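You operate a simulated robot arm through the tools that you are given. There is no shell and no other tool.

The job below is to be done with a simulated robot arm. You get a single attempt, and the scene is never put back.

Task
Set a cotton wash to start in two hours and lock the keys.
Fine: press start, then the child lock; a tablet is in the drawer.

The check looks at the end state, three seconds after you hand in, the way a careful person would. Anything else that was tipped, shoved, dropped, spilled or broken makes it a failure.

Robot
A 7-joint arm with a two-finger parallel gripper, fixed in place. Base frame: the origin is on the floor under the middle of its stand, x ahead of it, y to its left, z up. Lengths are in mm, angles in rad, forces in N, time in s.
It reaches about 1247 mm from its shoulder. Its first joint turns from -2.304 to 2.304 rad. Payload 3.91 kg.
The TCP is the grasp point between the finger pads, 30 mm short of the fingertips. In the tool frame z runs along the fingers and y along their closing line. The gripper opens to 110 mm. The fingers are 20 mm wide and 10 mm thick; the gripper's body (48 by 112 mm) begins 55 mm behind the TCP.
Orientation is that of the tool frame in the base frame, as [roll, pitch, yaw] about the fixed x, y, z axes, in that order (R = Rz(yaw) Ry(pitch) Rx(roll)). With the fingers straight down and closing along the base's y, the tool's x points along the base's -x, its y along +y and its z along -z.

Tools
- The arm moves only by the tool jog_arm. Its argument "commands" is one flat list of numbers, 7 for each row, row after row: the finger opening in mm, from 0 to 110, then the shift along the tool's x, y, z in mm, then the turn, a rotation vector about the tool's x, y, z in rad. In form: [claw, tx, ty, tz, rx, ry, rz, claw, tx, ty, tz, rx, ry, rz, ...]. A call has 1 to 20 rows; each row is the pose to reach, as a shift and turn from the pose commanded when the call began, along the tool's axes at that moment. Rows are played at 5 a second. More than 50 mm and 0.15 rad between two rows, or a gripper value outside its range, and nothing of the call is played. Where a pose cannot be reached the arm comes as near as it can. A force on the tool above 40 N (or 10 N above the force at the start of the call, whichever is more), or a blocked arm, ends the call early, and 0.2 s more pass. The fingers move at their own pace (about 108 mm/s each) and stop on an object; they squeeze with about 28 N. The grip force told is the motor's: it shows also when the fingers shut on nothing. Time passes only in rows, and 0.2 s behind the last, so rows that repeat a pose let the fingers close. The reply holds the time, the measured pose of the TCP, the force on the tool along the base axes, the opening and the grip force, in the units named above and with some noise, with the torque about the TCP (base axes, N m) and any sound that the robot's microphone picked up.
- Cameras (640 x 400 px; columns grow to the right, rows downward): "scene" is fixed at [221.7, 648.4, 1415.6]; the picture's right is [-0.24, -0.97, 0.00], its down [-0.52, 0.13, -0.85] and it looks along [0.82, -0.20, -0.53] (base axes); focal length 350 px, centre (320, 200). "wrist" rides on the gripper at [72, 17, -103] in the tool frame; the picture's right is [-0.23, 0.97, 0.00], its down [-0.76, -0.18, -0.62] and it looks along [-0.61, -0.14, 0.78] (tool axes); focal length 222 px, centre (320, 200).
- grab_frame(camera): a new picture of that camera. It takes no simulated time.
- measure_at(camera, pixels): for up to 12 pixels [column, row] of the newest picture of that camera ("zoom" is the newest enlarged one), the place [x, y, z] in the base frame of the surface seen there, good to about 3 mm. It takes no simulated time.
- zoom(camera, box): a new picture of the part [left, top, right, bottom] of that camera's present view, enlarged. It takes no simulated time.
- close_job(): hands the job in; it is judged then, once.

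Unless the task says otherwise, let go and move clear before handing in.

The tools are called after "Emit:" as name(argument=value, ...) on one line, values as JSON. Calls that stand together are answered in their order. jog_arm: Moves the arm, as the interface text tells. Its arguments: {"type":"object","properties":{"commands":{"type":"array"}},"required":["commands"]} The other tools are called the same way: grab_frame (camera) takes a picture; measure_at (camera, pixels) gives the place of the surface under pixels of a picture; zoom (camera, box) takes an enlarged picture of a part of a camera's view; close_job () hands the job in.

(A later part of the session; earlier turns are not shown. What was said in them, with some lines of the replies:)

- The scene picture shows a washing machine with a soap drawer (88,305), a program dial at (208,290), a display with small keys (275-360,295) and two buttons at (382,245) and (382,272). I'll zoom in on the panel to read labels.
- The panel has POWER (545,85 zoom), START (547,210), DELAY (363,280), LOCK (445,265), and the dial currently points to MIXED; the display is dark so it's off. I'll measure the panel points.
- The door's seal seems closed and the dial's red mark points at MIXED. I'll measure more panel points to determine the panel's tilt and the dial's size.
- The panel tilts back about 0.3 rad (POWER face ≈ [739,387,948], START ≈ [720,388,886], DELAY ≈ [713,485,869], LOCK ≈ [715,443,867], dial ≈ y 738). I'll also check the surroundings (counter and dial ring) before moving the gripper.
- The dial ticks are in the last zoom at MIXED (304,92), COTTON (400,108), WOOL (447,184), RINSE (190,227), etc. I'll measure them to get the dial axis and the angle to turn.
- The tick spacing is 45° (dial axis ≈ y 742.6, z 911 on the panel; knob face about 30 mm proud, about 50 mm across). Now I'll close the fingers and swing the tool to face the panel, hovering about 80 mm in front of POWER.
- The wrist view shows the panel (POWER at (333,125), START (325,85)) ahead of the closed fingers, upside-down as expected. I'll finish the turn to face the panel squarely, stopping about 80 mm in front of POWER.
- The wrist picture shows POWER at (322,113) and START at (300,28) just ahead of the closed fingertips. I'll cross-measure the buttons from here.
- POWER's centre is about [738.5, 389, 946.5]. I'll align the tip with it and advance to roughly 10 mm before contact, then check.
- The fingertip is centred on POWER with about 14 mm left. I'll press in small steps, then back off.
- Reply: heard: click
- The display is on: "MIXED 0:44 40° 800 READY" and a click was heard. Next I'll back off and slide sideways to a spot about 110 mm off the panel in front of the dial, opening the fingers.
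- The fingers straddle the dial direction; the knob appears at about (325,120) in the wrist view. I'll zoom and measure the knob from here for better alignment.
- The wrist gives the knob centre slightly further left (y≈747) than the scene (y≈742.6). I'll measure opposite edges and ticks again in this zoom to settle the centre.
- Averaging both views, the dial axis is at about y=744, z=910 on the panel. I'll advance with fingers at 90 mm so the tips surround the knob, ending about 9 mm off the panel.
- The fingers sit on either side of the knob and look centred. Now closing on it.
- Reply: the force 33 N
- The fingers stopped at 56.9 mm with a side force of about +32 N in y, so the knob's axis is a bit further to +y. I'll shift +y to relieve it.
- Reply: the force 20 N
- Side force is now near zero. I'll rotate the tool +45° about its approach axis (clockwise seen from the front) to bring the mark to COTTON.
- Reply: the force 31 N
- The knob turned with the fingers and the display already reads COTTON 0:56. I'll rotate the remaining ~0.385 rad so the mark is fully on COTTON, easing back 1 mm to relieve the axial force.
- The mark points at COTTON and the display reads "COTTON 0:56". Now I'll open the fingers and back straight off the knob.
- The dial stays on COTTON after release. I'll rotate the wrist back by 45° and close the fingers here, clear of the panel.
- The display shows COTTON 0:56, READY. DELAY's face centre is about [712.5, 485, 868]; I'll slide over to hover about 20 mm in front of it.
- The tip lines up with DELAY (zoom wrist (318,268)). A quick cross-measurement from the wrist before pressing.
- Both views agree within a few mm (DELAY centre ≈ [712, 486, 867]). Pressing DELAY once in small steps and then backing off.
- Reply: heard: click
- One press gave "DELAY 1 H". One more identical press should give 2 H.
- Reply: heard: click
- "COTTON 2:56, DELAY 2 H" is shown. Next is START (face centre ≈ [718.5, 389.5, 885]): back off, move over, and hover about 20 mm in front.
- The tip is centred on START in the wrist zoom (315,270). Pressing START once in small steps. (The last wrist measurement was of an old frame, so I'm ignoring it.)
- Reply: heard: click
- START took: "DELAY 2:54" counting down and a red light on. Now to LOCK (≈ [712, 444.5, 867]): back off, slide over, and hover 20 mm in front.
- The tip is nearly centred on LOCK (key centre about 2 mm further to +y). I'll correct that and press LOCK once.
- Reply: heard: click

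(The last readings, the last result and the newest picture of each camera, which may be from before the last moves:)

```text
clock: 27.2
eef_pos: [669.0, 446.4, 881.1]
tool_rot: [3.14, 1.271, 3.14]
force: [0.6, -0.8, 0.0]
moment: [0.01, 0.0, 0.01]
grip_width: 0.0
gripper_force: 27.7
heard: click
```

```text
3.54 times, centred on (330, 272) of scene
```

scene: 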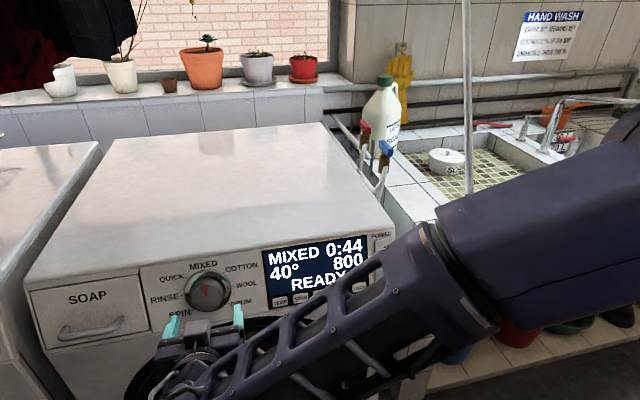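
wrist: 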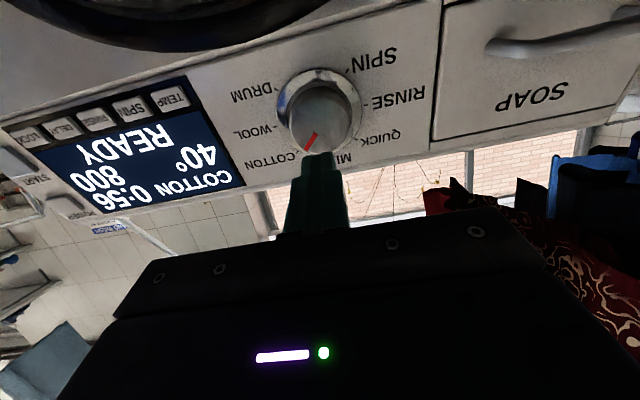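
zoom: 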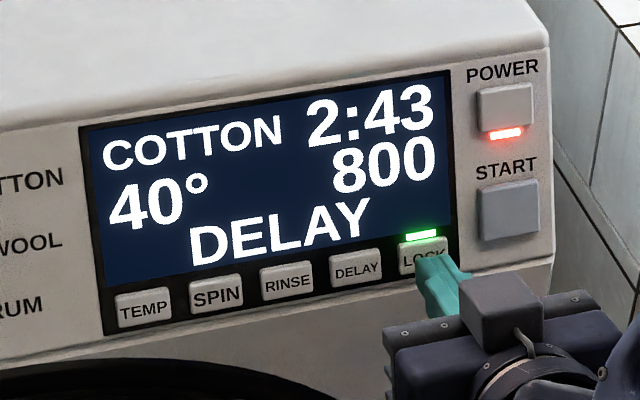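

The green light above LOCK is on and the display keeps counting "COTTON 2:43 DELAY". I'll back the arm well clear of the panel.

Emit:
jog_arm(commands=[0, 0, 0, -25, 0, 0, 0, 0, 0, 0, -60, 0, 0, 0, 0, 0, 0, -100, 0, 0, 0, 0, 0, 0, -130, 0, 0, 0, 0, 0, 0, -130, 0, 0, 0])

Emit:
grab_frame(camera="scene")

Emit:
zoom(camera="scene", box=[240, 215, 420, 328])

Emit:
grab_frame(camera="wrist")

```text
clock: 28.4
eef_pos: [541.0, 446.4, 915.9]
tool_rot: [-3.141, 1.27, -3.14]
force: [0.0, 0.2, -0.1]
moment: [-0.01, -0.01, -0.01]
grip_width: 0.2
gripper_force: 28.0
```

```text
taken
```

scene: 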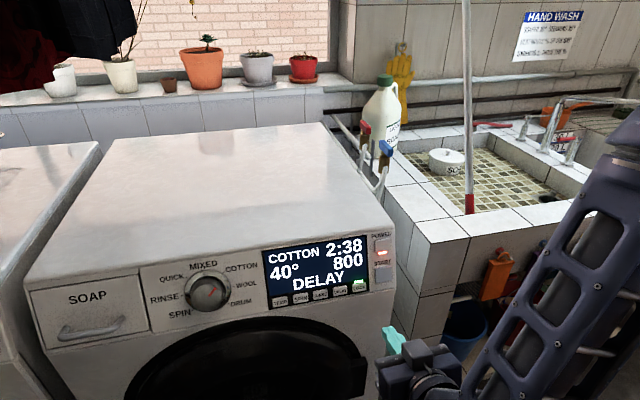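

```text
3.54 times, centred on (330, 272) of scene
```

zoom: 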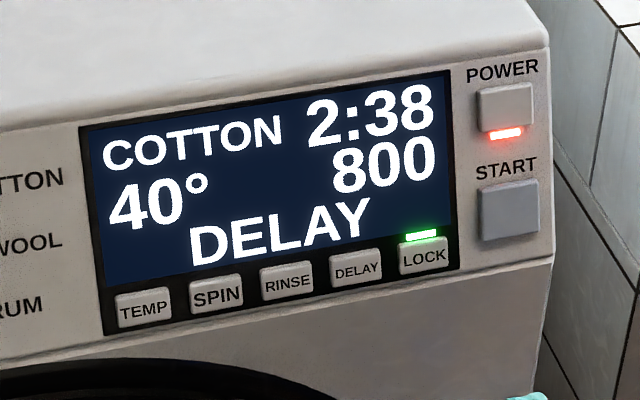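

```text
taken
```

wrist: 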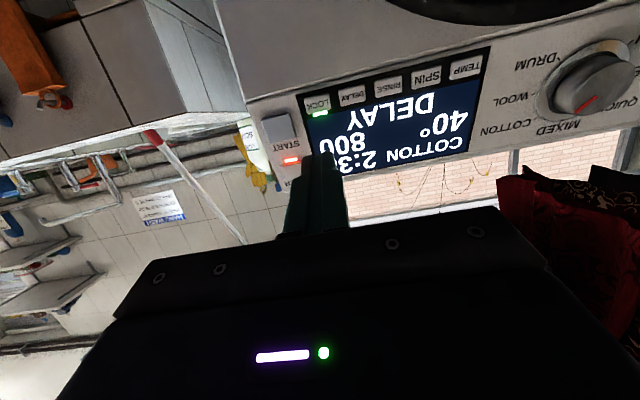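

The pictures show COTTON with "DELAY 2:38" counting down, which is the 2 h delay plus the 0:56 wash. The run light (382,253) and LOCK light (360,281) are on, the dial mark is on COTTON, nothing else has moved, and the arm is clear. I'm handing in the job.

Emit:
close_job()

```text
The job is handed in.
```

The washer is set to a cotton wash with a two-hour delayed start, and the keys are locked. I've handed the job in; the result hasn't come back.

- **Program:** I powered the machine on and turned the dial from MIXED to COTTON. It kept its defaults of 40° and 800 spin.
- **Delay:** two presses of DELAY showed "DELAY 2 H". The display read 2:56, which is the two hours plus the 0:56 wash.
- **Start, then lock:** START lit the red light and the countdown began. LOCK then lit its green light.
- **Countdown speed:** the machine's clock runs fast, losing about 4 minutes per second. It read 2:38 when I handed in.

I left the soap drawer closed, since you said the tablet is already in it. The arm is clear of the machine, and nothing else had moved in the last pictures.
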